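You operate a simulated robot arm through the tools that you are given. There is no shell and no other tool. Be economical: measure what you need, move in short steps, check, and stop when the job is done.

You run a simulated robot arm. Do the job below in one go: nothing can be reset, and whatever is moved stays where it is left.

TASK
Pack the blue card pack and green cup in the tiles box.
Fine: the pack stands in the narrow well, the cup in the wide one; then shut the lid and fasten the clasp; the other pack stays where it is.

Only the result counts: the job must be done as asked and must still hold three seconds after the hand-in. Knocking over, shifting, dropping, spilling or breaking anything else fails it. Lids that push on must go on centred and level and be pressed home; caps that screw on are set level and turned clockwise until they are tight.

THE ROBOT
A 6-joint arm with a two-finger parallel gripper, fixed in place. Base frame: the origin is at the foot of the arm, x ahead of it, y to its left, z up; the work surface is at about z = 0. Lengths are in m, angles in rad, forces in N, time in s.
With the tool pointing down near the work surface it reaches from about 0.18 to 0.46 m from the base axis. Its first joint turns from -1.222 to 1.222 rad. Payload 1.9 kg.
Tool frame: the origin (TCP) lies between the finger pads and is the grasp point; the fingertips stand 0.023 m ahead of it; z points along the fingers, y is the line along which they close. The gripper opens to 0.094 m. The fingers are 0.038 m wide and 0.01 m thick; the gripper's body (0.054 by 0.096 m) begins 0.039 m behind the TCP.
Orientation is that of the tool frame in the base frame, as a unit quaternion [w, x, y, z]. With the fingers straight down and closing along the base's y, the tool's x points along the base's -x, its y along +y and its z along -z.

THE INTERFACE
- The arm moves only by the tool play_rows. Its argument "rows" is a list of rows, each a list of 3 entries, a list of its own where there are three numbers: the shift along the tool's x, y, z in units of 400 mm (1.0 is 400 mm), then the turn, a rotation vector about the tool's x, y, z in units of 90 degrees (1.0 is 90 degrees), then the finger opening in m, from 0 to 0.094. In form: [[[tx, ty, tz], [rx, ry, rz], claw], ...]. A call has 1 to 8 rows; each row is the pose to reach, as a shift and turn from the pose commanded when the call began, along the tool's axes at that moment. A call with a number of a shift or a turn outside -1 to 1 is refused whole. A row lasts 0.2 s, in which the tool goes at most 0.05 m and 0.15 rad; a call with a longer step from one row to the next is refused whole, and so is a gripper value outside its range. A pose out of reach is approached as far as the arm can. The call stops where the force on the tool passes 40 N (or 10 N more than at its start, if that is more) or the arm is blocked; 0.2 s more then pass. The fingers move at their own pace (about 0.108 m/s each) and stop on an object; they squeeze with about 33 N. The grip force told is the motor's: it shows also when the fingers shut on nothing. Time passes only in rows, and 0.2 s behind the last, so rows that repeat a pose let the fingers close. The reply holds the time, the measured pose of the TCP, the force on the tool along the base axes, the opening and the grip force, in the units named above and with some noise, and new pictures: "show" is both (left out), scene, wrist or none.
- Cameras (640 x 400 px; columns grow to the right, rows downward): "scene" is fixed at [0.0703, 0.3188, 0.4419]; the picture's right is [-0.70, -0.72, 0.00], its down [-0.41, 0.40, -0.82] and it looks along [0.58, -0.57, -0.58] (base axes); focal length 214 px, centre (320, 200). "wrist" rides on the gripper at [0.086, 0.016, -0.075] in the tool frame; the picture's right is [-0.18, 0.98, 0.00], its down [-0.58, -0.11, -0.81] and it looks along [-0.79, -0.15, 0.59] (tool axes); focal length 243 px, centre (320, 200). There is no depth. A picture from a camera that has moved, and an enlarged one, comes with that camera's place and axes in the base frame and with its lens. The place of the scene camera against the robot may be out by one fixed shift of up to 0.025 m in any direction.
- zoom(camera, box): a new picture of the part [left, top, right, bottom] of that camera's present view, enlarged. No time passes.
- hand_in(): hands the job in; it is judged then, once.

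Go step by step. Nothing tells you positions but the pictures and the camera data: compare them with the known pose of the tool, close in by small moves and look again before you grip or let go. The budget is 120 turns and 200 pictures, counting those below and the enlarged ones. Unless the task says otherwise, let go and move clear before handing in, and close with one line.

The tools are called by a JSON object that holds its "method" and its "body". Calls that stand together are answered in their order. play_rows: Moves the arm, as the interface text tells. Its arguments: {"type":"object","properties":{"rows":{"type":"array","items":{"type":"array"}},"show":{"type":"string","enum":["both","scene","wrist","none"]}},"required":["rows"]} The other tools are called the same way: zoom (camera, box) takes an enlarged picture of a part of a camera's view; hand_in () hands the job in.

At the start:

```text
time_s: 0.0
ee_pos: [0.2756, -0.0123, 0.3869]
orientation: [0.0, 0.001, 1.0, 0.002]
force: [0.1, -0.3, 0.4]
width: 0.0938
gripper_force: 0.1
```

scene: 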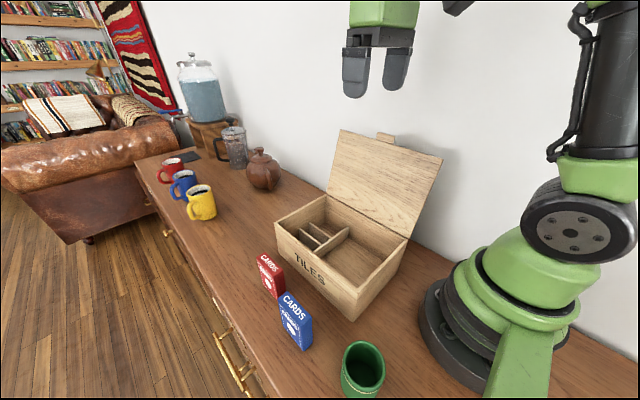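
wrist: 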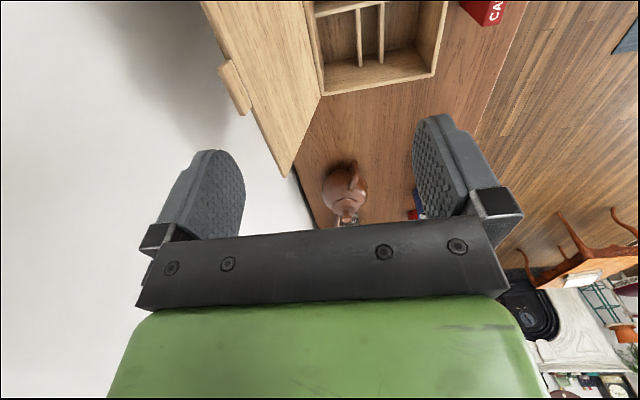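

I see an open wooden box with its lid leaning back, the red and blue card packs in front of it, and the green cup nearer the camera. I'll zoom in to measure them.

{"method": "zoom", "body": {"camera": "scene", "box": [240, 120, 460, 260]}}

{"method": "zoom", "body": {"camera": "scene", "box": [240, 240, 440, 400]}}

{"method": "zoom", "body": {"camera": "wrist", "box": [180, 0, 560, 240]}}

```text
2.86 times, centred on (350, 190) of scene
camera zoom: at [0.0703, 0.3188, 0.4419], right [-0.7, -0.72, 0.0], down [-0.41, 0.4, -0.82], along [0.58, -0.57, -0.58], focal length 613 px, centre (234, 229)
```

zoom: 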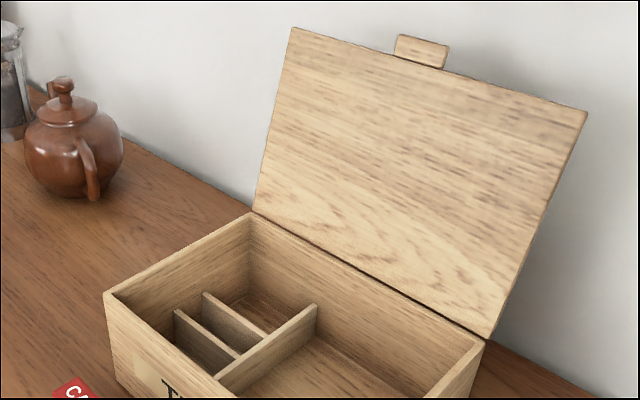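

```text
2.50 times, centred on (340, 320) of scene
camera zoom: at [0.0703, 0.3188, 0.4419], right [-0.7, -0.72, 0.0], down [-0.41, 0.4, -0.82], along [0.58, -0.57, -0.58], focal length 536 px, centre (270, -100)
```

zoom: 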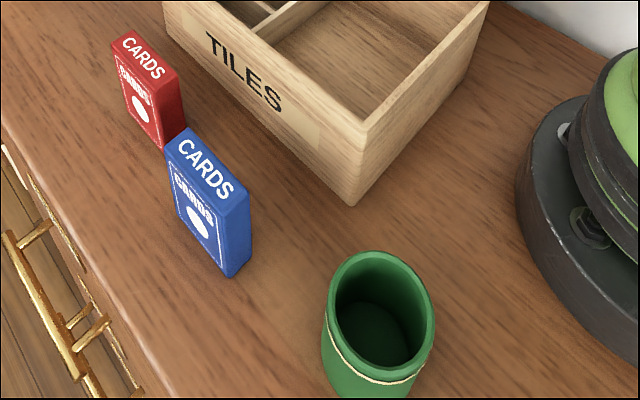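

```text
1.67 times, centred on (370, 120) of wrist
camera zoom: at [0.1886, 0.0042, 0.461], right [0.19, 0.98, 0.0], down [0.58, -0.11, 0.81], along [0.79, -0.15, -0.59], focal length 404 px, centre (237, 333)
```

zoom: 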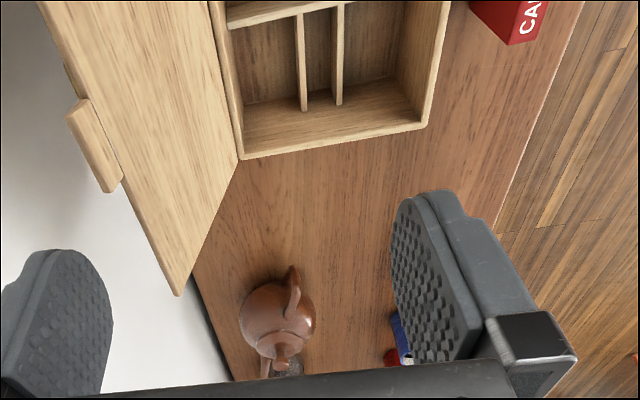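

Scene-camera estimate: the box is axis-aligned, about x 0.17–0.41 and y −0.04–0.13, roughly 0.1 high, and the packs stand at y≈0.22. The wrist view shows the scene camera is about 2 cm off in x, so I'll go to a vantage point looking along −y to measure properly.

{"method": "play_rows", "body": {"rows": [[[0, 0.06, 0], [0, 0, 0.09], 0.06], [[0, 0.12, 0], [0, 0, 0.18], 0.06], [[0, 0.18, 0], [0, 0, 0.27], 0.06], [[0, 0.24, 0], [0, 0, 0.36], 0.06], [[0, 0.3, 0], [0, 0, 0.45], 0.06], [[0, 0.36, 0], [0, 0, 0.54], 0.06], [[0, 0.42, 0], [0, 0, 0.63], 0.06], [[0, 0.48, 0], [0, 0, 0.72], 0.06]], "show": "both"}}

```text
time_s: 1.8
ee_pos: [0.2782, 0.1816, 0.3874]
orientation: [-0.001, 0.537, 0.843, 0.002]
force: [-0.4, 0.5, 0.0]
width: 0.0601
gripper_force: 0.1
camera wrist: at [0.2551, 0.2673, 0.4618], right [0.97, 0.25, 0.0], down [0.15, -0.58, 0.8], along [0.2, -0.78, -0.59], focal length 243 px, centre (320, 200)
```

scene: 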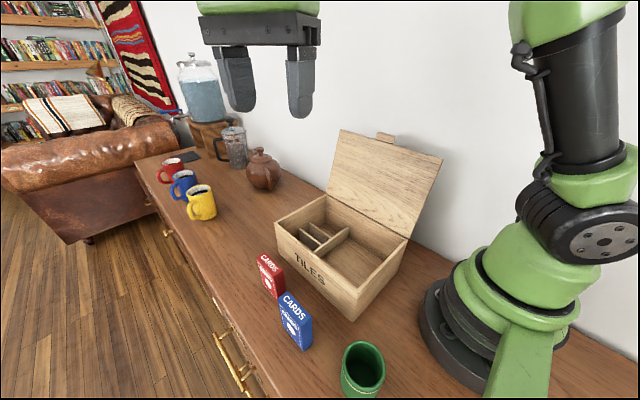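
wrist: 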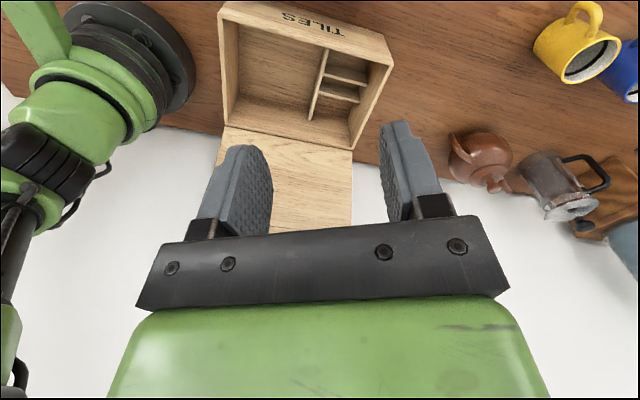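

The box is now fully in the wrist view. I'll enlarge it for measurement.

{"method": "zoom", "body": {"camera": "wrist", "box": [200, 0, 420, 140]}}

```text
2.86 times, centred on (310, 70) of wrist
camera zoom: at [0.2551, 0.2673, 0.4618], right [0.97, 0.25, 0.0], down [0.15, -0.58, 0.8], along [0.2, -0.78, -0.59], focal length 693 px, centre (349, 571)
```

zoom: 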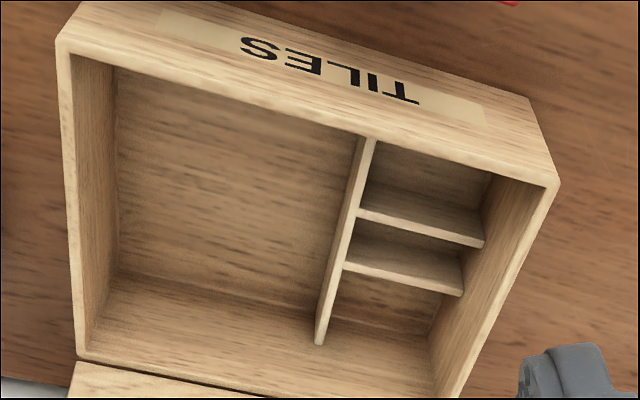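

Wrist measurements put the box at x 0.160–0.395, y −0.030–0.138, top z≈0.107. The narrow well is between the two small dividers (y 0.039 and 0.073, x 0.309–0.387), and the large compartment is wide. Next I move above the blue pack.

{"method": "play_rows", "body": {"rows": [[[0.021, -0.012, 0.05], [0, 0, -0.09], 0.06], [[0.043, -0.024, 0.11], [0, 0, -0.18], 0.06], [[0.064, -0.035, 0.17], [0, 0, -0.27], 0.06], [[0.086, -0.047, 0.23], [0, 0, -0.36], 0.06], [[0.107, -0.059, 0.29], [0, 0, -0.45], 0.06], [[0.128, -0.07, 0.35], [0, 0, -0.54], 0.06], [[0.15, -0.082, 0.41], [0, 0, -0.63], 0.06], [[0.171, -0.094, 0.46], [0, 0, -0.72], 0.06]], "show": "both"}}

```text
time_s: 3.6
ee_pos: [0.2131, 0.2267, 0.2013]
orientation: [0.0, 0.0, 1.0, 0.001]
force: [-0.3, -0.9, 0.0]
width: 0.0598
gripper_force: 0.1
camera wrist: at [0.1247, 0.2426, 0.2764], right [0.18, 0.98, 0.0], down [0.58, -0.11, 0.81], along [0.79, -0.15, -0.59], focal length 243 px, centre (320, 200)
```

scene: 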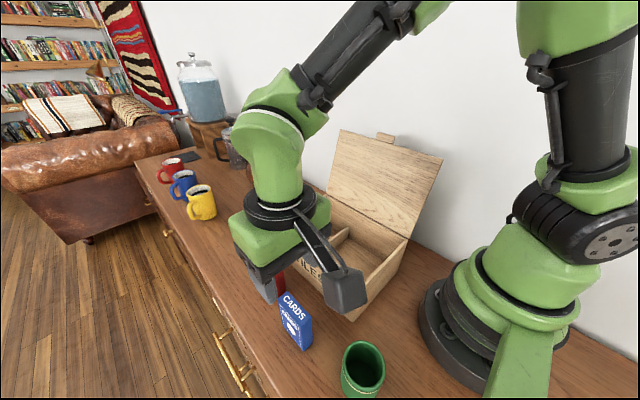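
wrist: 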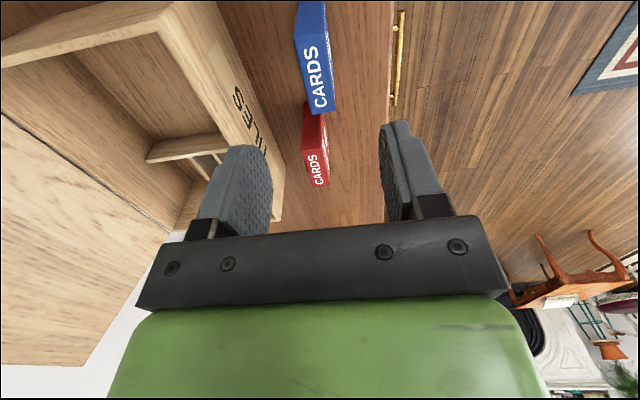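

The blue pack shows ahead of and below the hand. I'll zoom to get its top face.

{"method": "zoom", "body": {"camera": "wrist", "box": [250, 0, 410, 100]}}

{"method": "zoom", "body": {"camera": "wrist", "box": [250, 80, 410, 200]}}

```text
4.00 times, centred on (330, 50) of wrist
camera zoom: at [0.1247, 0.2426, 0.2764], right [0.18, 0.98, 0.0], down [0.58, -0.11, 0.81], along [0.79, -0.15, -0.59], focal length 970 px, centre (280, 800)
```

zoom: 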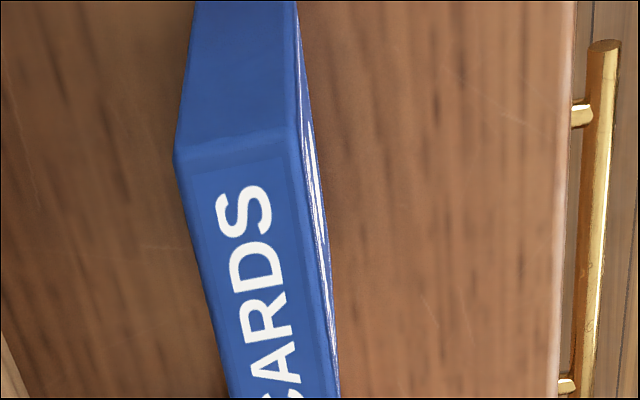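

```text
3.33 times, centred on (330, 140) of wrist
camera zoom: at [0.1247, 0.2426, 0.2764], right [0.18, 0.98, 0.0], down [0.58, -0.11, 0.81], along [0.79, -0.15, -0.59], focal length 809 px, centre (287, 400)
```

zoom: 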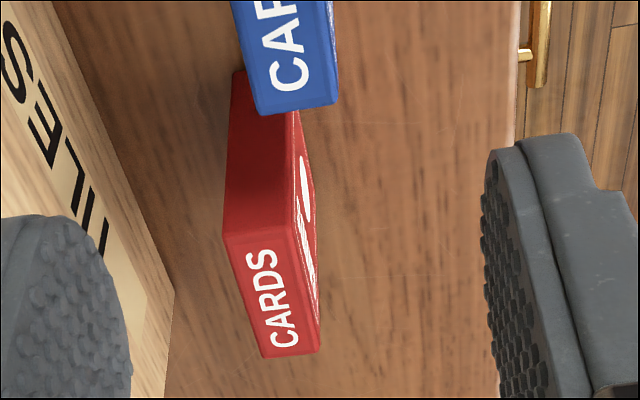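

Pack centre is about (0.216, 0.223) with its top at about 0.093. I'll descend around its upper part with the fingers open.

{"method": "play_rows", "body": {"rows": [[[-0.0075, -0.01, 0.08], [0, 0, 0], 0.06], [[-0.0075, -0.01, 0.15], [0, 0, 0], 0.06], [[-0.0075, -0.01, 0.22], [0, 0, 0], 0.06], [[-0.0075, -0.01, 0.26], [0, 0, 0], 0.06], [[-0.0075, -0.01, 0.295], [0, 0, 0], 0.06]], "show": "both"}}

```text
time_s: 4.8
ee_pos: [0.2169, 0.2219, 0.0845]
orientation: [0.001, 0.0, 1.0, 0.001]
force: [0.0, 0.4, 0.2]
width: 0.06
gripper_force: 0.1
camera wrist: at [0.1293, 0.238, 0.1591], right [0.19, 0.98, 0.0], down [0.58, -0.11, 0.81], along [0.79, -0.15, -0.59], focal length 243 px, centre (320, 200)
```

scene: 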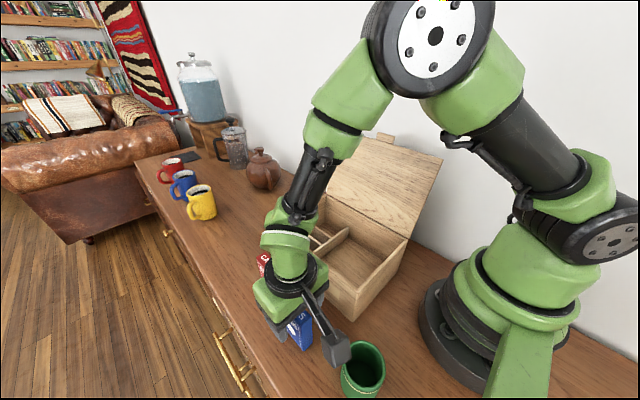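
wrist: 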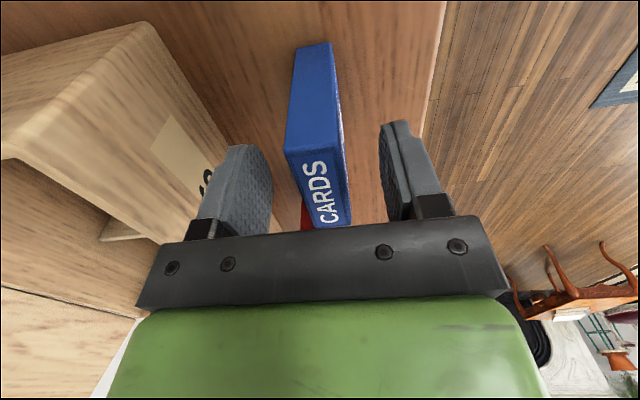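

The pack sits centred between the fingers, and its height works out to about 0.09. Closing now.

{"method": "play_rows", "body": {"rows": [[[0, 0.003, 0], [0, 0, 0], 0.0], [[0, 0.003, 0], [0, 0, 0], 0.0], [[0, 0.003, 0], [0, 0, 0], 0.0], [[0, 0.003, -0.02], [0, 0, 0], 0.0], [[0, 0.003, -0.08], [0, 0, 0], 0.0], [[0, 0.003, -0.16], [0, 0, 0], 0.0], [[0, 0.003, -0.24], [0, 0, 0], 0.0], [[0, 0.003, -0.3], [0, 0, 0], 0.0]], "show": "both"}}

```text
time_s: 6.6
ee_pos: [0.2141, 0.2254, 0.2051]
orientation: [0.0, 0.001, 1.0, 0.001]
force: [-1.2, 0.0, -0.4]
width: 0.0215
gripper_force: 33.3
camera wrist: at [0.1276, 0.241, 0.2794], right [0.18, 0.98, 0.0], down [0.58, -0.11, 0.81], along [0.79, -0.15, -0.59], focal length 243 px, centre (320, 200)
```

scene: 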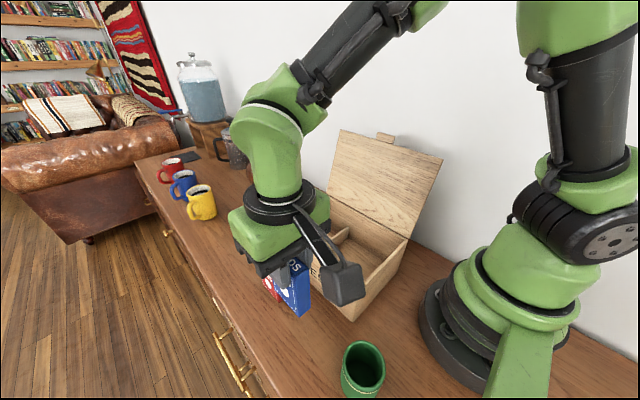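
wrist: 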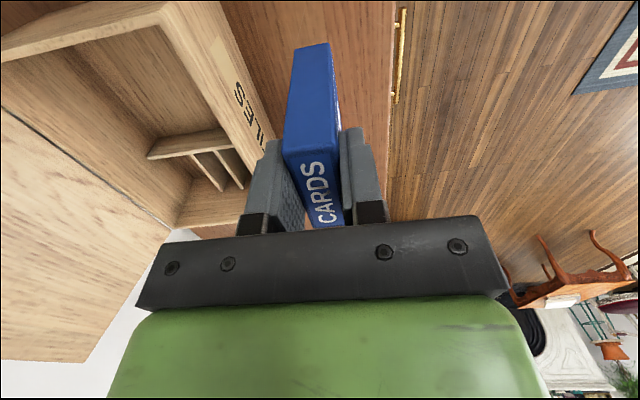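

Pack held (0.0215 wide). I'll carry it over the box to above the narrow well and look before lowering.

{"method": "play_rows", "body": {"rows": [[[0, 0, -0.075], [0, 0, 0], 0.0], [[-0.05, -0.065, -0.075], [0, 0, 0], 0.0], [[-0.11, -0.14, -0.075], [0, 0, 0], 0.0], [[-0.17, -0.215, -0.075], [0, 0, 0], 0.0], [[-0.23, -0.29, -0.075], [0, 0, 0], 0.0], [[-0.28, -0.36, -0.075], [0, 0, 0], 0.0], [[-0.32, -0.41, -0.075], [0, 0, 0], 0.0], [[-0.3325, -0.424, -0.075], [0, 0, 0], 0.0]], "show": "both"}}

```text
time_s: 8.4
ee_pos: [0.348, 0.0533, 0.2344]
orientation: [0.001, 0.0, 1.0, 0.001]
force: [-0.5, 0.1, -1.2]
width: 0.0215
gripper_force: 32.7
camera wrist: at [0.2605, 0.0699, 0.3093], right [0.18, 0.98, 0.0], down [0.58, -0.11, 0.81], along [0.79, -0.15, -0.59], focal length 243 px, centre (320, 200)
```

scene: 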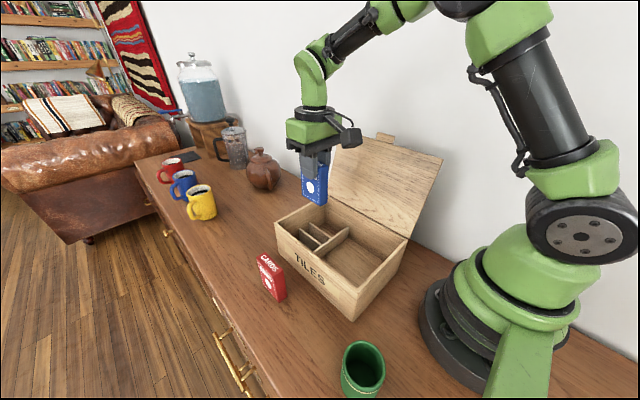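
wrist: 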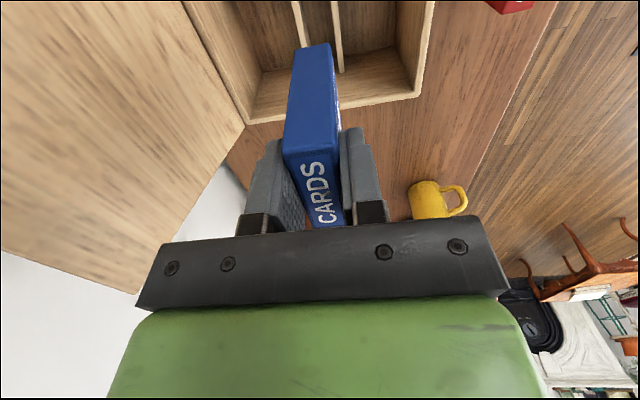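

Over the box now. I'll enlarge the dividers against the pack's bottom edge.

{"method": "zoom", "body": {"camera": "wrist", "box": [240, 0, 440, 130]}}

{"method": "zoom", "body": {"camera": "scene", "box": [250, 130, 410, 270]}}

```text
3.08 times, centred on (340, 65) of wrist
camera zoom: at [0.2605, 0.0699, 0.3093], right [0.18, 0.98, 0.0], down [0.58, -0.11, 0.81], along [0.79, -0.15, -0.59], focal length 746 px, centre (258, 615)
```

zoom: 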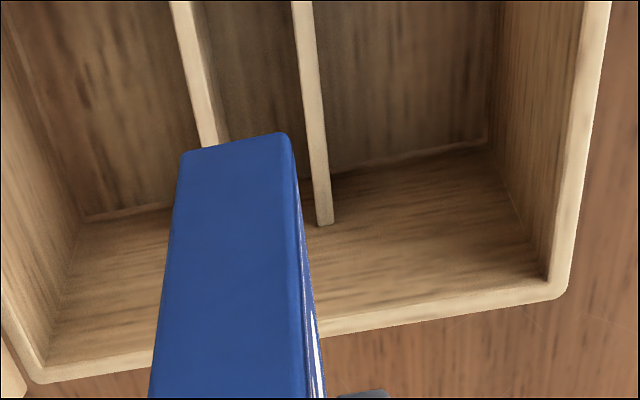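

```text
2.86 times, centred on (330, 200) of scene
camera zoom: at [0.0703, 0.3187, 0.4419], right [-0.7, -0.72, 0.0], down [-0.41, 0.4, -0.82], along [0.58, -0.57, -0.58], focal length 613 px, centre (291, 200)
```

zoom: 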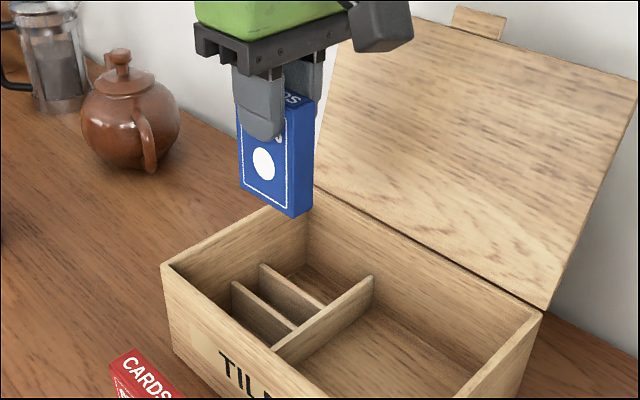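

In the same view the pack (y 0.043–0.064) is centred between the dividers (0.0375 and 0.069), with a small x correction to make. I'll lower to just above the divider tops and check.

{"method": "play_rows", "body": {"rows": [[[0.004, 0.001, 0.05], [0, 0, 0], 0.0], [[0.005, 0.001, 0.1], [0, 0, 0], 0.0], [[0.005, 0.001, 0.15], [0, 0, 0], 0.0], [[0.005, 0.001, 0.2], [0, 0, 0], 0.0], [[0.005, 0.001, 0.21], [0, 0, 0], 0.0]], "show": "none"}}

{"method": "zoom", "body": {"camera": "wrist", "box": [220, 0, 440, 140]}}

{"method": "zoom", "body": {"camera": "scene", "box": [260, 150, 420, 270]}}

```text
time_s: 9.6
ee_pos: [0.3461, 0.0537, 0.15]
orientation: [0.001, 0.0, 1.0, 0.002]
force: [-0.5, 0.5, -1.2]
width: 0.0215
gripper_force: 33.0
```

```text
2.86 times, centred on (330, 70) of wrist
camera zoom: at [0.2589, 0.0695, 0.2253], right [0.18, 0.98, 0.0], down [0.58, -0.11, 0.81], along [0.79, -0.15, -0.59], focal length 693 px, centre (291, 571)
```

zoom: 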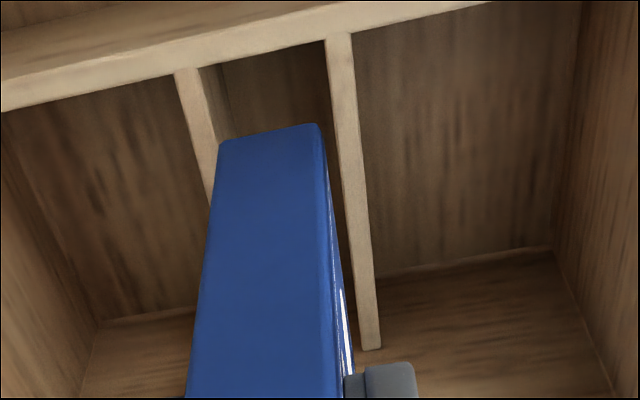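

```text
3.33 times, centred on (340, 210) of scene
camera zoom: at [0.0703, 0.3188, 0.4419], right [-0.7, -0.72, 0.0], down [-0.41, 0.4, -0.82], along [0.58, -0.57, -0.58], focal length 715 px, centre (253, 167)
```

zoom: 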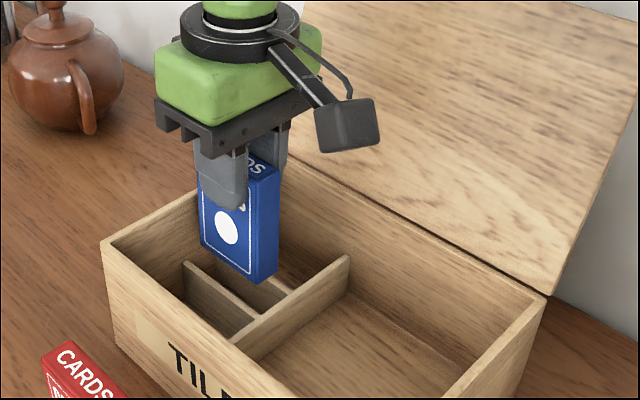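

Clearance is about 2.7 mm each side, so alignment is good. I'll lower into the well.

{"method": "play_rows", "body": {"rows": [[[0, 0, 0.03], [0, 0, 0], 0.0], [[0, 0, 0.06], [0, 0, 0], 0.0], [[0, 0, 0.09], [0, 0, 0], 0.0], [[0, 0, 0.115], [0, 0, 0], 0.0], [[0, 0, 0.13], [0, 0, 0], 0.0], [[0, 0, 0.138], [0, 0, 0], 0.0]], "show": "both"}}

```text
time_s: 11.0
ee_pos: [0.3474, 0.0566, 0.0963]
orientation: [0.0, 0.0, 1.0, 0.003]
force: [0.1, 0.7, -0.7]
width: 0.0213
gripper_force: 33.2
camera wrist: at [0.2597, 0.0716, 0.1701], right [0.19, 0.98, 0.0], down [0.58, -0.11, 0.81], along [0.79, -0.15, -0.59], focal length 243 px, centre (320, 200)
```

scene: 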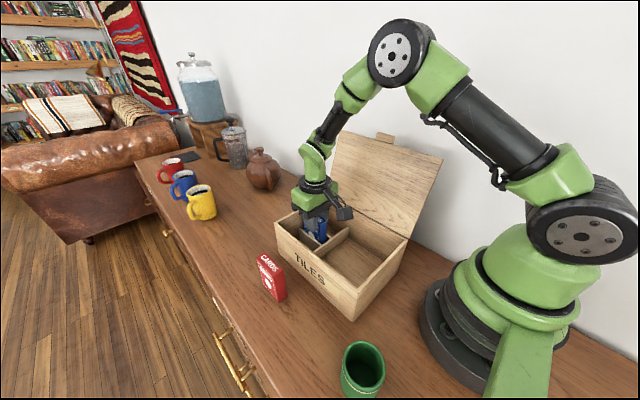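
wrist: 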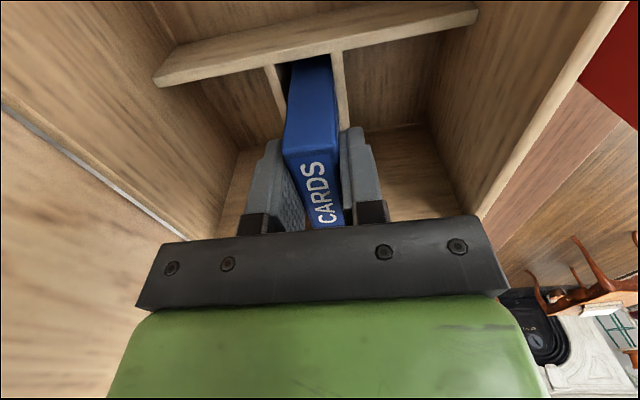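

The pack is inside the slot and slightly off the floor. I'll lower a bit more until contact shows.

{"method": "play_rows", "body": {"rows": [[[0, 0, 0.004], [0, 0, 0], 0.0], [[0, 0, 0.008], [0, 0, 0], 0.0], [[0, 0, 0.012], [0, 0, 0], 0.0], [[0, 0, 0.016], [0, 0, 0], 0.0]], "show": "none"}}

```text
time_s: 12.0
ee_pos: [0.3457, 0.0561, 0.0908]
orientation: [0.001, 0.001, 1.0, 0.002]
force: [-8.4, 0.0, 24.4]
width: 0.0215
gripper_force: 32.6
```

Floor contact. I'll ease up, open, and withdraw straight up.

{"method": "play_rows", "body": {"rows": [[[0, 0, -0.006], [0, 0, 0], 0.0], [[0, 0, -0.006], [0, 0, 0], 0.045], [[0, 0, -0.006], [0, 0, 0], 0.045], [[0, 0, -0.03], [0, 0, 0], 0.045], [[0, 0, -0.1], [0, 0, 0], 0.045], [[0, 0, -0.2], [0, 0, 0], 0.045], [[0, 0, -0.3], [0, 0, 0], 0.045], [[0, 0, -0.4], [0, 0, 0], 0.045]], "show": "both"}}

```text
time_s: 13.8
ee_pos: [0.3485, 0.054, 0.2498]
orientation: [-0.001, 0.001, 1.0, 0.001]
force: [-1.0, 0.6, -1.0]
width: 0.0448
gripper_force: 0.0
camera wrist: at [0.2607, 0.0705, 0.3241], right [0.19, 0.98, 0.0], down [0.58, -0.11, 0.81], along [0.79, -0.15, -0.59], focal length 243 px, centre (320, 200)
```

scene: 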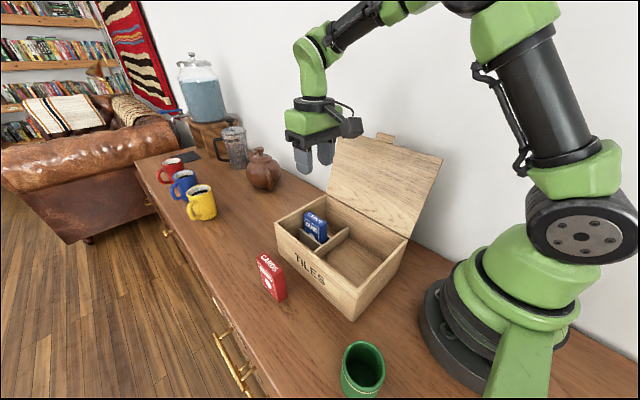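
wrist: 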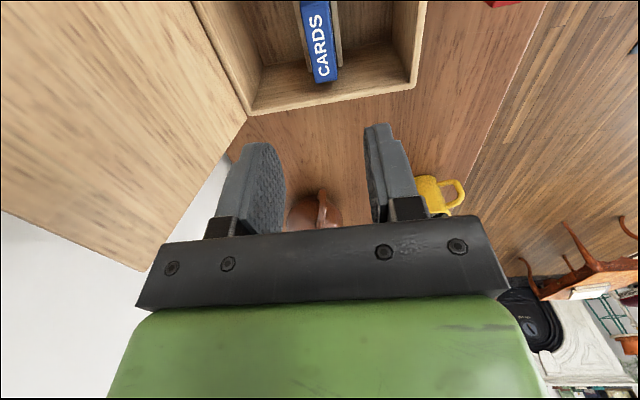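

The pack stands in the narrow well. Next is the green cup, estimated at about (0.09, 0.21). I'll move above it to look.

{"method": "play_rows", "body": {"rows": [[[0.07, 0.045, 0], [0, 0, 0], 0.06], [[0.15, 0.095, 0], [0, 0, 0], 0.09], [[0.24, 0.145, 0], [0, 0, 0], 0.09], [[0.33, 0.2, 0], [0, 0, 0], 0.09], [[0.42, 0.255, 0], [0, 0, 0], 0.09], [[0.5, 0.305, 0], [0, 0, 0], 0.09], [[0.57, 0.35, 0], [0, 0, 0], 0.09], [[0.62, 0.378, 0], [0, 0, 0], 0.09]], "show": "both"}}

```text
time_s: 15.6
ee_pos: [0.0986, 0.2074, 0.2479]
orientation: [0.001, 0.001, 1.0, 0.001]
force: [1.5, 0.3, 1.5]
width: 0.0903
gripper_force: 0.1
camera wrist: at [0.011, 0.2235, 0.3227], right [0.19, 0.98, 0.0], down [0.58, -0.11, 0.81], along [0.79, -0.15, -0.59], focal length 243 px, centre (320, 200)
```

scene: 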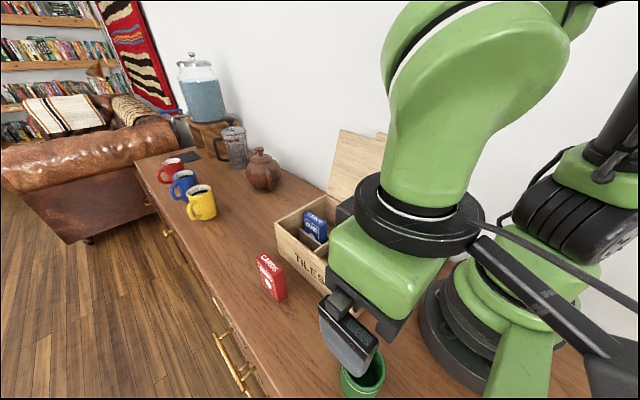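
wrist: 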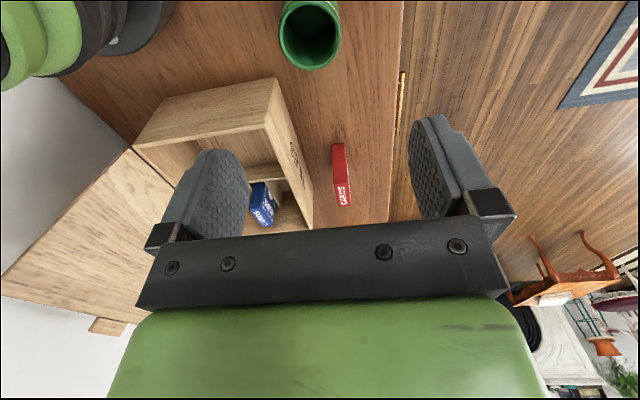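

The cup is visible at the top of the wrist view. I'll enlarge it.

{"method": "zoom", "body": {"camera": "wrist", "box": [250, 0, 370, 80]}}

{"method": "zoom", "body": {"camera": "scene", "box": [300, 320, 420, 400]}}

```text
5.00 times, centred on (310, 40) of wrist
camera zoom: at [0.011, 0.2235, 0.3227], right [0.19, 0.98, 0.0], down [0.58, -0.11, 0.81], along [0.79, -0.15, -0.59], focal length 1213 px, centre (370, 1000)
```

zoom: 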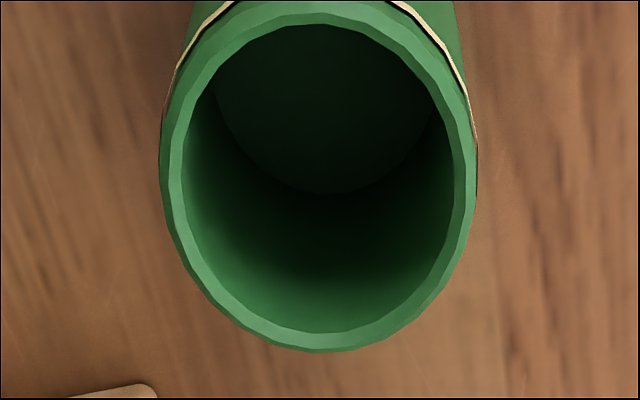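

```text
5.00 times, centred on (360, 360) of scene
camera zoom: at [0.0703, 0.3188, 0.4419], right [-0.7, -0.72, 0.0], down [-0.41, 0.4, -0.82], along [0.58, -0.57, -0.58], focal length 1072 px, centre (120, -600)
```

zoom: 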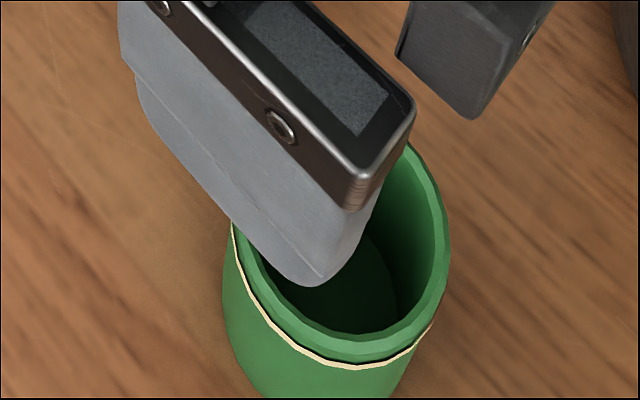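

The cup is about (0.093, 0.200) and roughly 0.052 in diameter. I'll go partway down over it and look again.

{"method": "play_rows", "body": {"rows": [[[0.014, -0.016, 0.06], [0, 0, 0], 0.09], [[0.014, -0.016, 0.12], [0, 0, 0], 0.09], [[0.014, -0.016, 0.17], [0, 0, 0], 0.09], [[0.014, -0.016, 0.21], [0, 0, 0], 0.09]], "show": "both"}}

```text
time_s: 16.0
ee_pos: [0.0934, 0.2027, 0.2332]
orientation: [0.001, 0.002, 1.0, 0.008]
force: [17.0, -16.0, 25.6]
width: 0.0901
gripper_force: 0.0
stopped in row 2: the force on the tool passed its limit (the readings are from after the stop); the commanded pose is now the measured one
camera wrist: at [0.0071, 0.2186, 0.3083], right [0.19, 0.98, 0.02], down [0.58, -0.12, 0.81], along [0.79, -0.14, -0.59], focal length 243 px, centre (320, 200)
```

scene: 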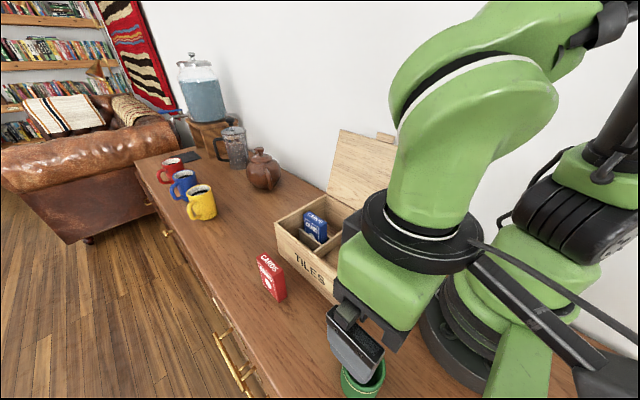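
wrist: 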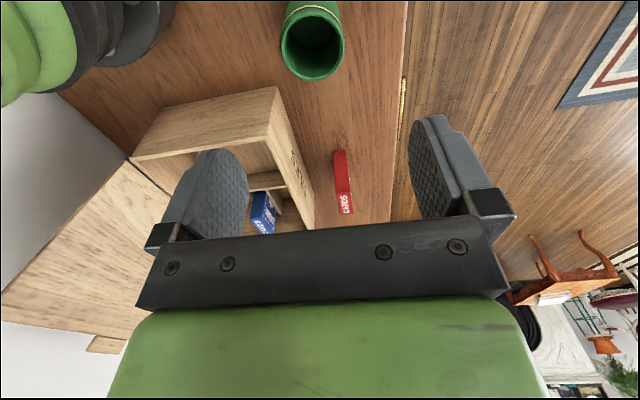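

Something stopped the arm well above the cup; the force is tangential, so it is likely the camera bracket or wrist against the arm itself at this yaw. I'll rise and turn the hand 90° so the camera side faces outward (+y).

{"method": "play_rows", "body": {"rows": [[[0, 0, -0.06], [0, 0, 0], 0.09], [[0, 0, -0.1], [0, 0, 0.09], 0.09], [[0, 0, -0.1], [0, 0, 0.18], 0.09], [[0, 0, -0.1], [0, 0, 0.27], 0.09], [[0, 0, -0.1], [0, 0, 0.36], 0.09], [[0, 0, -0.1], [0, 0, 0.45], 0.09], [[0, 0, -0.1], [0, 0, 0.54], 0.09], [[0, 0, -0.1], [0, 0, 0.63], 0.09]], "show": "both"}}

```text
time_s: 17.8
ee_pos: [0.0925, 0.2042, 0.273]
orientation: [-0.002, 0.478, 0.879, 0.006]
force: [-0.2, -0.2, -0.2]
width: 0.0899
gripper_force: 0.0
camera wrist: at [0.0589, 0.2835, 0.3489], right [0.93, 0.38, 0.01], down [0.22, -0.56, 0.8], along [0.31, -0.74, -0.6], focal length 243 px, centre (320, 200)
```

scene: 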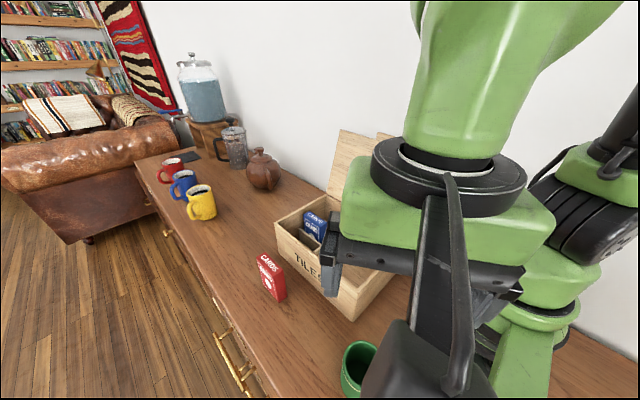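
wrist: 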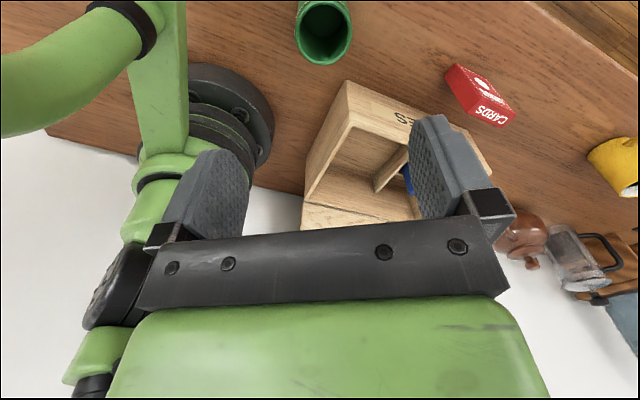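

The wrist view shows a green tube at the robot's foot on the −x side, probably what the camera bracket hit. I'll check it and the cup up close.

{"method": "zoom", "body": {"camera": "wrist", "box": [0, 0, 400, 250]}}

{"method": "zoom", "body": {"camera": "wrist", "box": [260, 0, 380, 80]}}

```text
1.60 times, centred on (200, 125) of wrist
camera zoom: at [0.0589, 0.2835, 0.3489], right [0.93, 0.38, 0.01], down [0.22, -0.56, 0.8], along [0.31, -0.74, -0.6], focal length 388 px, centre (512, 320)
```

zoom: 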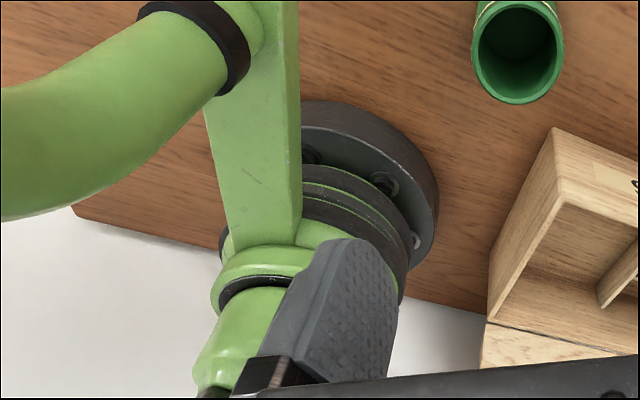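

```text
5.00 times, centred on (320, 40) of wrist
camera zoom: at [0.0589, 0.2835, 0.3489], right [0.93, 0.38, 0.01], down [0.22, -0.56, 0.8], along [0.31, -0.74, -0.6], focal length 1213 px, centre (320, 1000)
```

zoom: 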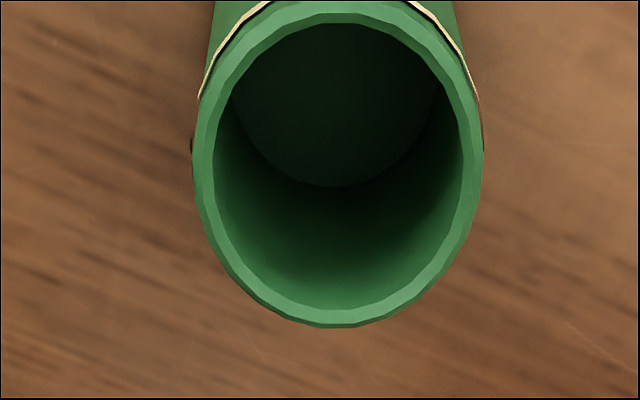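

The tube belongs to the arm itself, and turning the hand outward keeps the bracket clear. I'll finish the turn to camera on +y, correct the slight tilt, and move down a little.

{"method": "play_rows", "body": {"rows": [[[0, 0, 0], [0.001, -0.002, 0.08], 0.09], [[0, 0, 0.02], [0.003, -0.003, 0.16], 0.09], [[0, 0, 0.04], [0.004, -0.005, 0.24], 0.09], [[-0.005, 0.002, 0.08], [0.0054, -0.006, 0.32], 0.09], [[-0.01, 0.004, 0.12], [0.0054, -0.006, 0.37], 0.09], [[-0.0145, 0.004, 0.16], [0.0054, -0.006, 0.37], 0.09], [[-0.0145, 0.004, 0.2], [0.0054, -0.006, 0.37], 0.09]], "show": "both"}}

```text
time_s: 19.4
ee_pos: [0.0983, 0.2005, 0.1918]
orientation: [-0.003, 0.709, 0.705, 0.0]
force: [0.3, 0.0, 0.0]
width: 0.0899
gripper_force: 0.1
camera wrist: at [0.1149, 0.2871, 0.2668], right [0.98, -0.19, 0.0], down [-0.11, -0.58, 0.81], along [-0.15, -0.79, -0.59], focal length 243 px, centre (320, 200)
```

scene: 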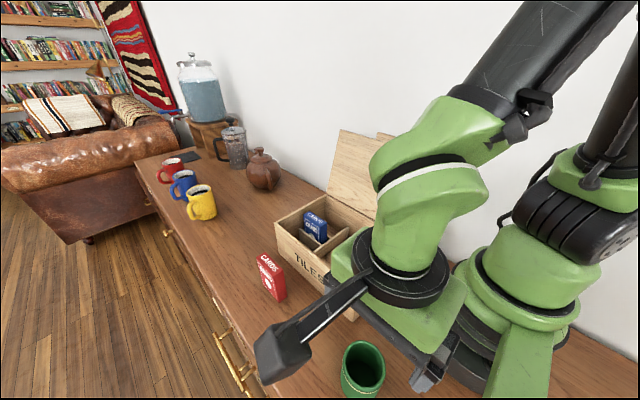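
wrist: 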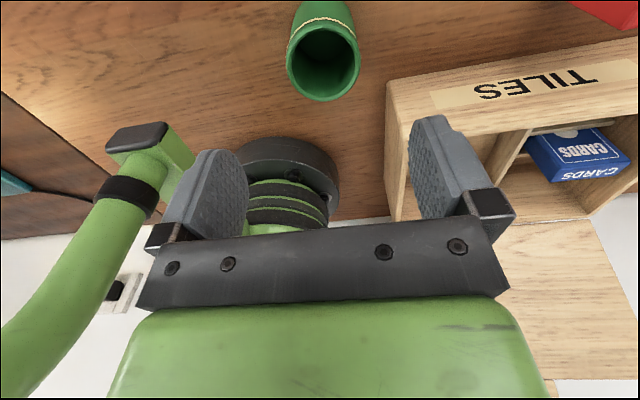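

Clear now. I'll zoom on the cup again.

{"method": "zoom", "body": {"camera": "wrist", "box": [250, 0, 400, 110]}}

```text
3.64 times, centred on (325, 55) of wrist
camera zoom: at [0.1149, 0.2871, 0.2668], right [0.98, -0.19, 0.0], down [-0.11, -0.58, 0.81], along [-0.15, -0.79, -0.59], focal length 882 px, centre (302, 727)
```

zoom: 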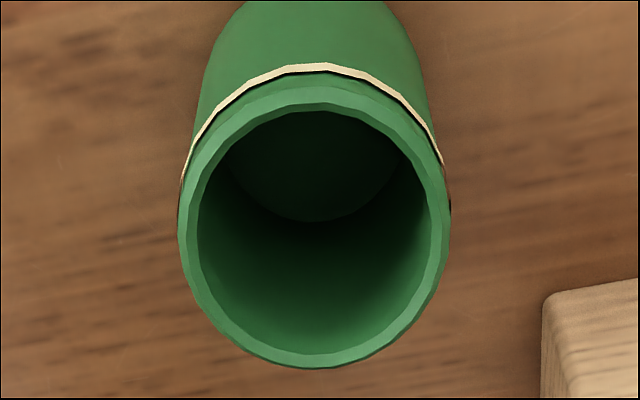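

The three views agree best with a rim height of about 0.075, centre about (0.101, 0.1995) and diameter about 0.054. Descending around it.

{"method": "play_rows", "body": {"rows": [[[-0.002, 0.006, 0.05], [0, 0, 0], 0.09], [[-0.002, 0.006, 0.11], [0, 0, 0], 0.09], [[-0.002, 0.006, 0.17], [0, 0, 0], 0.09], [[-0.002, 0.006, 0.23], [0, 0, 0], 0.09], [[-0.002, 0.006, 0.28], [0, 0, 0], 0.09], [[-0.002, 0.006, 0.33], [0, 0, 0], 0.09]], "show": "both"}}

```text
time_s: 20.8
ee_pos: [0.0994, 0.202, 0.0599]
orientation: [-0.002, 0.709, 0.705, -0.002]
force: [-0.4, -0.8, -1.2]
width: 0.0901
gripper_force: 0.0
camera wrist: at [0.115, 0.2882, 0.1343], right [0.98, -0.19, -0.01], down [-0.11, -0.58, 0.81], along [-0.16, -0.79, -0.59], focal length 243 px, centre (320, 200)
```

scene: 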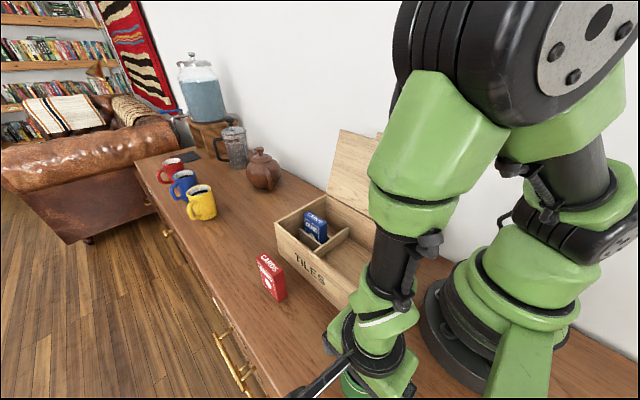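
wrist: 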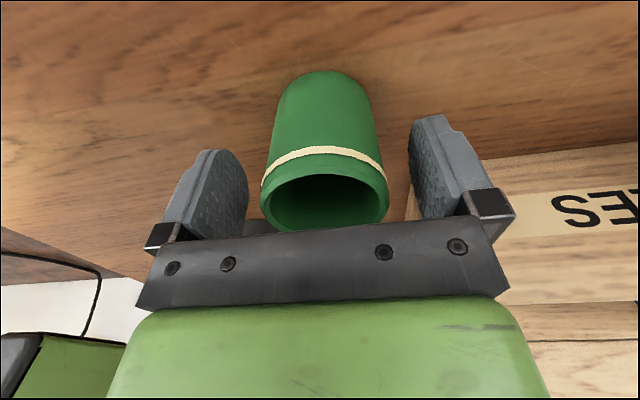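

The cup is centred between the fingers. Closing and lifting.

{"method": "play_rows", "body": {"rows": [[[-0.006, 0, 0], [0, 0, 0], 0.03], [[-0.006, 0, 0], [0, 0, 0], 0.03], [[-0.006, 0, 0], [0, 0, 0], 0.03], [[-0.006, 0, -0.02], [0, 0, 0], 0.03], [[-0.006, 0, -0.1], [0, 0, 0], 0.03], [[-0.006, 0, -0.2], [0, 0, 0], 0.03], [[-0.006, 0, -0.3], [0, 0, 0], 0.03], [[-0.006, 0, -0.39], [0, 0, 0], 0.03]], "show": "both"}}

```text
time_s: 22.6
ee_pos: [0.1011, 0.1963, 0.2184]
orientation: [-0.002, 0.708, 0.706, -0.001]
force: [0.4, -1.1, 0.1]
width: 0.0574
gripper_force: 33.3
camera wrist: at [0.1168, 0.2827, 0.2927], right [0.98, -0.19, -0.01], down [-0.11, -0.58, 0.81], along [-0.15, -0.79, -0.59], focal length 243 px, centre (320, 200)
```

scene: 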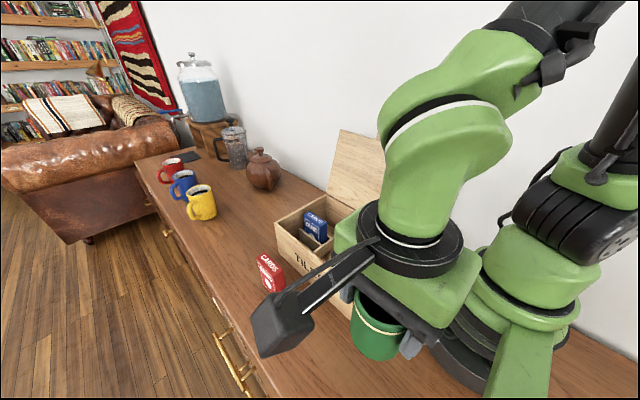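
wrist: 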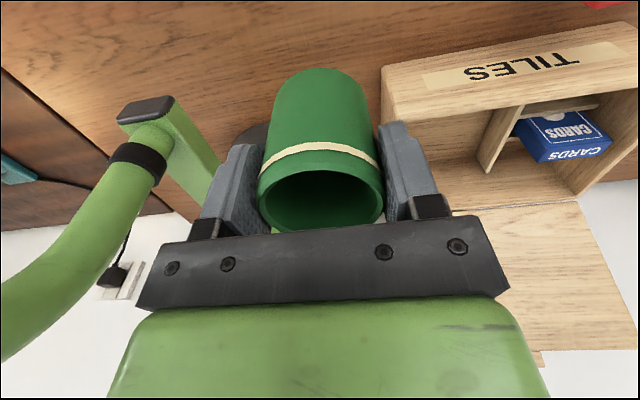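

Cup held. Carrying it over the wide well.

{"method": "play_rows", "body": {"rows": [[[-0.03, 0.03, 0], [0, 0, 0], 0.03], [[-0.08, 0.08, 0], [0, 0, 0], 0.03], [[-0.14, 0.135, 0], [0, 0, 0], 0.03], [[-0.2, 0.19, 0], [0, 0, 0], 0.03], [[-0.26, 0.245, 0], [0, 0, 0], 0.03], [[-0.31, 0.295, 0], [0, 0, 0], 0.03], [[-0.34, 0.325, 0], [0, 0, 0], 0.03], [[-0.352, 0.335, 0], [0, 0, 0], 0.03]], "show": "both"}}

```text
time_s: 24.4
ee_pos: [0.2325, 0.0556, 0.2138]
orientation: [-0.002, 0.708, 0.706, -0.001]
force: [0.4, -0.8, -0.5]
width: 0.0573
gripper_force: 33.0
camera wrist: at [0.2495, 0.1408, 0.2887], right [0.98, -0.19, -0.01], down [-0.11, -0.58, 0.81], along [-0.15, -0.79, -0.59], focal length 243 px, centre (320, 200)
```

scene: 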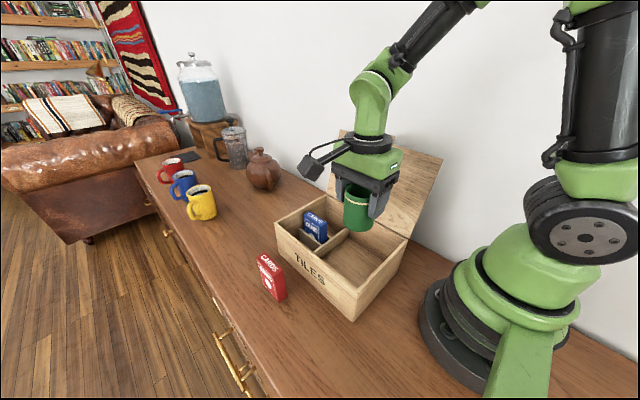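
wrist: 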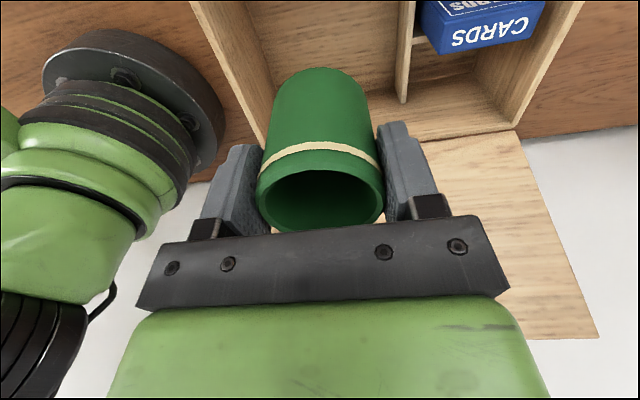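

Well centred over the wide well. Lowering.

{"method": "play_rows", "body": {"rows": [[[0, 0, 0.06], [0, 0, 0], 0.03], [[0, 0, 0.13], [0, 0, 0], 0.03], [[0, 0, 0.2], [0, 0, 0], 0.03], [[0, 0, 0.26], [0, 0, 0], 0.03], [[0, 0, 0.31], [0, 0, 0], 0.03], [[0, 0, 0.34], [0, 0, 0], 0.03]], "show": "both"}}

{"method": "play_rows", "body": {"rows": [[[0, 0, 0.006], [0, 0, 0], 0.03], [[0, 0, 0.012], [0, 0, 0], 0.03], [[0, 0, 0.018], [0, 0, 0], 0.03], [[0, 0, 0.024], [0, 0, 0], 0.03], [[0, 0, 0.028], [0, 0, 0], 0.03]], "show": "none"}}

```text
time_s: 25.8
ee_pos: [0.2334, 0.0569, 0.0805]
orientation: [-0.002, 0.709, 0.706, -0.001]
force: [0.4, 0.1, -0.6]
width: 0.0572
gripper_force: 32.8
camera wrist: at [0.2491, 0.144, 0.1538], right [0.98, -0.19, 0.0], down [-0.11, -0.58, 0.81], along [-0.15, -0.79, -0.59], focal length 243 px, centre (320, 200)
```

scene: 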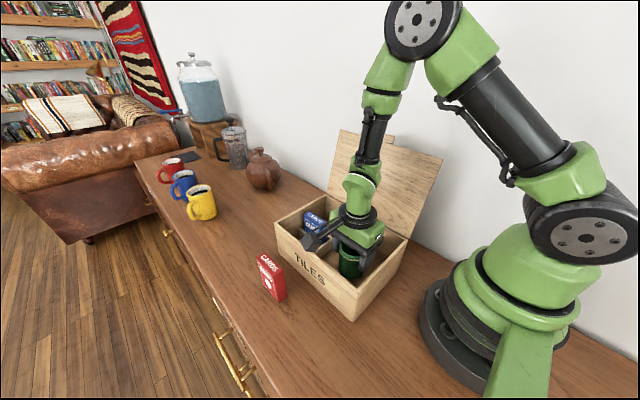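
wrist: 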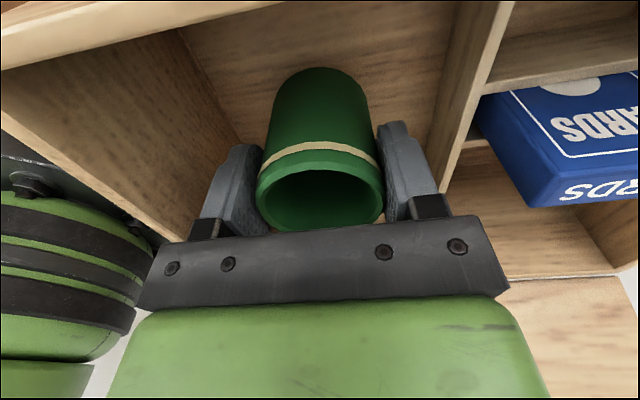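

```text
time_s: 27.0
ee_pos: [0.2348, 0.0559, 0.0678]
orientation: [-0.002, 0.709, 0.706, -0.001]
force: [1.0, -0.6, -0.6]
width: 0.0572
gripper_force: 33.0
```

Not on the floor yet; a few more millimetres.

{"method": "play_rows", "body": {"rows": [[[0, 0, 0.003], [0, 0, 0], 0.03], [[0, 0, 0.006], [0, 0, 0], 0.03], [[0, 0, 0.009], [0, 0, 0], 0.03]], "show": "none"}}

```text
time_s: 27.8
ee_pos: [0.2335, 0.0555, 0.0653]
orientation: [-0.002, 0.709, 0.705, 0.0]
force: [-2.9, -2.9, 21.8]
width: 0.0574
gripper_force: 33.2
```

Floor contact. Easing, opening and withdrawing.

{"method": "play_rows", "body": {"rows": [[[0, 0, -0.003], [0, 0, 0], 0.03], [[0, 0, -0.003], [0, 0, 0], 0.08], [[0, 0, -0.003], [0, 0, 0], 0.08], [[0, 0, -0.04], [0, 0, 0], 0.08], [[0, 0, -0.12], [0, 0, 0], 0.08], [[0, 0, -0.22], [0, 0, 0], 0.08], [[0, 0, -0.33], [0, 0, 0], 0.08], [[0, 0, -0.44], [0, 0, 0], 0.08]], "show": "both"}}

```text
time_s: 29.6
ee_pos: [0.2359, 0.0515, 0.2395]
orientation: [-0.001, 0.708, 0.706, -0.001]
force: [0.2, 0.2, 1.0]
width: 0.0801
gripper_force: 0.1
camera wrist: at [0.2512, 0.137, 0.3138], right [0.98, -0.19, 0.0], down [-0.11, -0.58, 0.81], along [-0.15, -0.79, -0.59], focal length 243 px, centre (320, 200)
```

scene: 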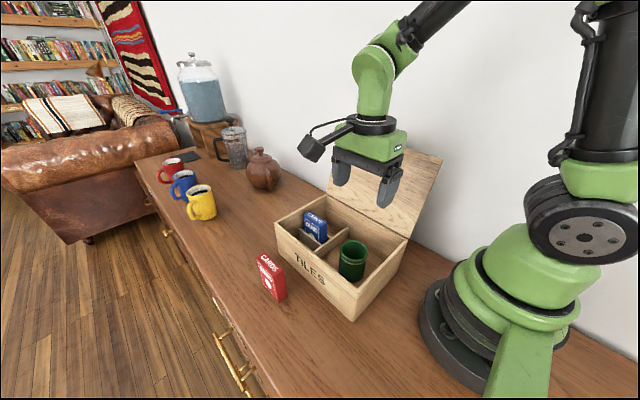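
wrist: 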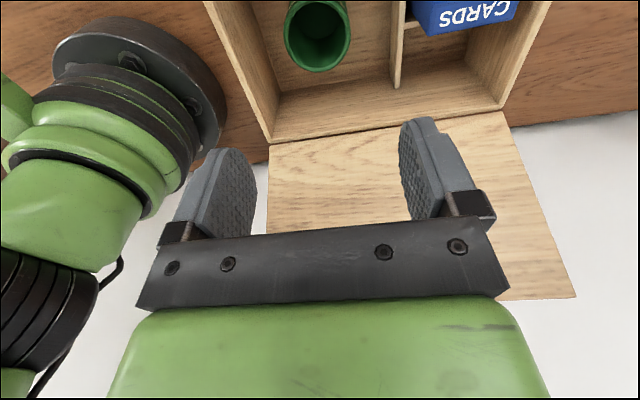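

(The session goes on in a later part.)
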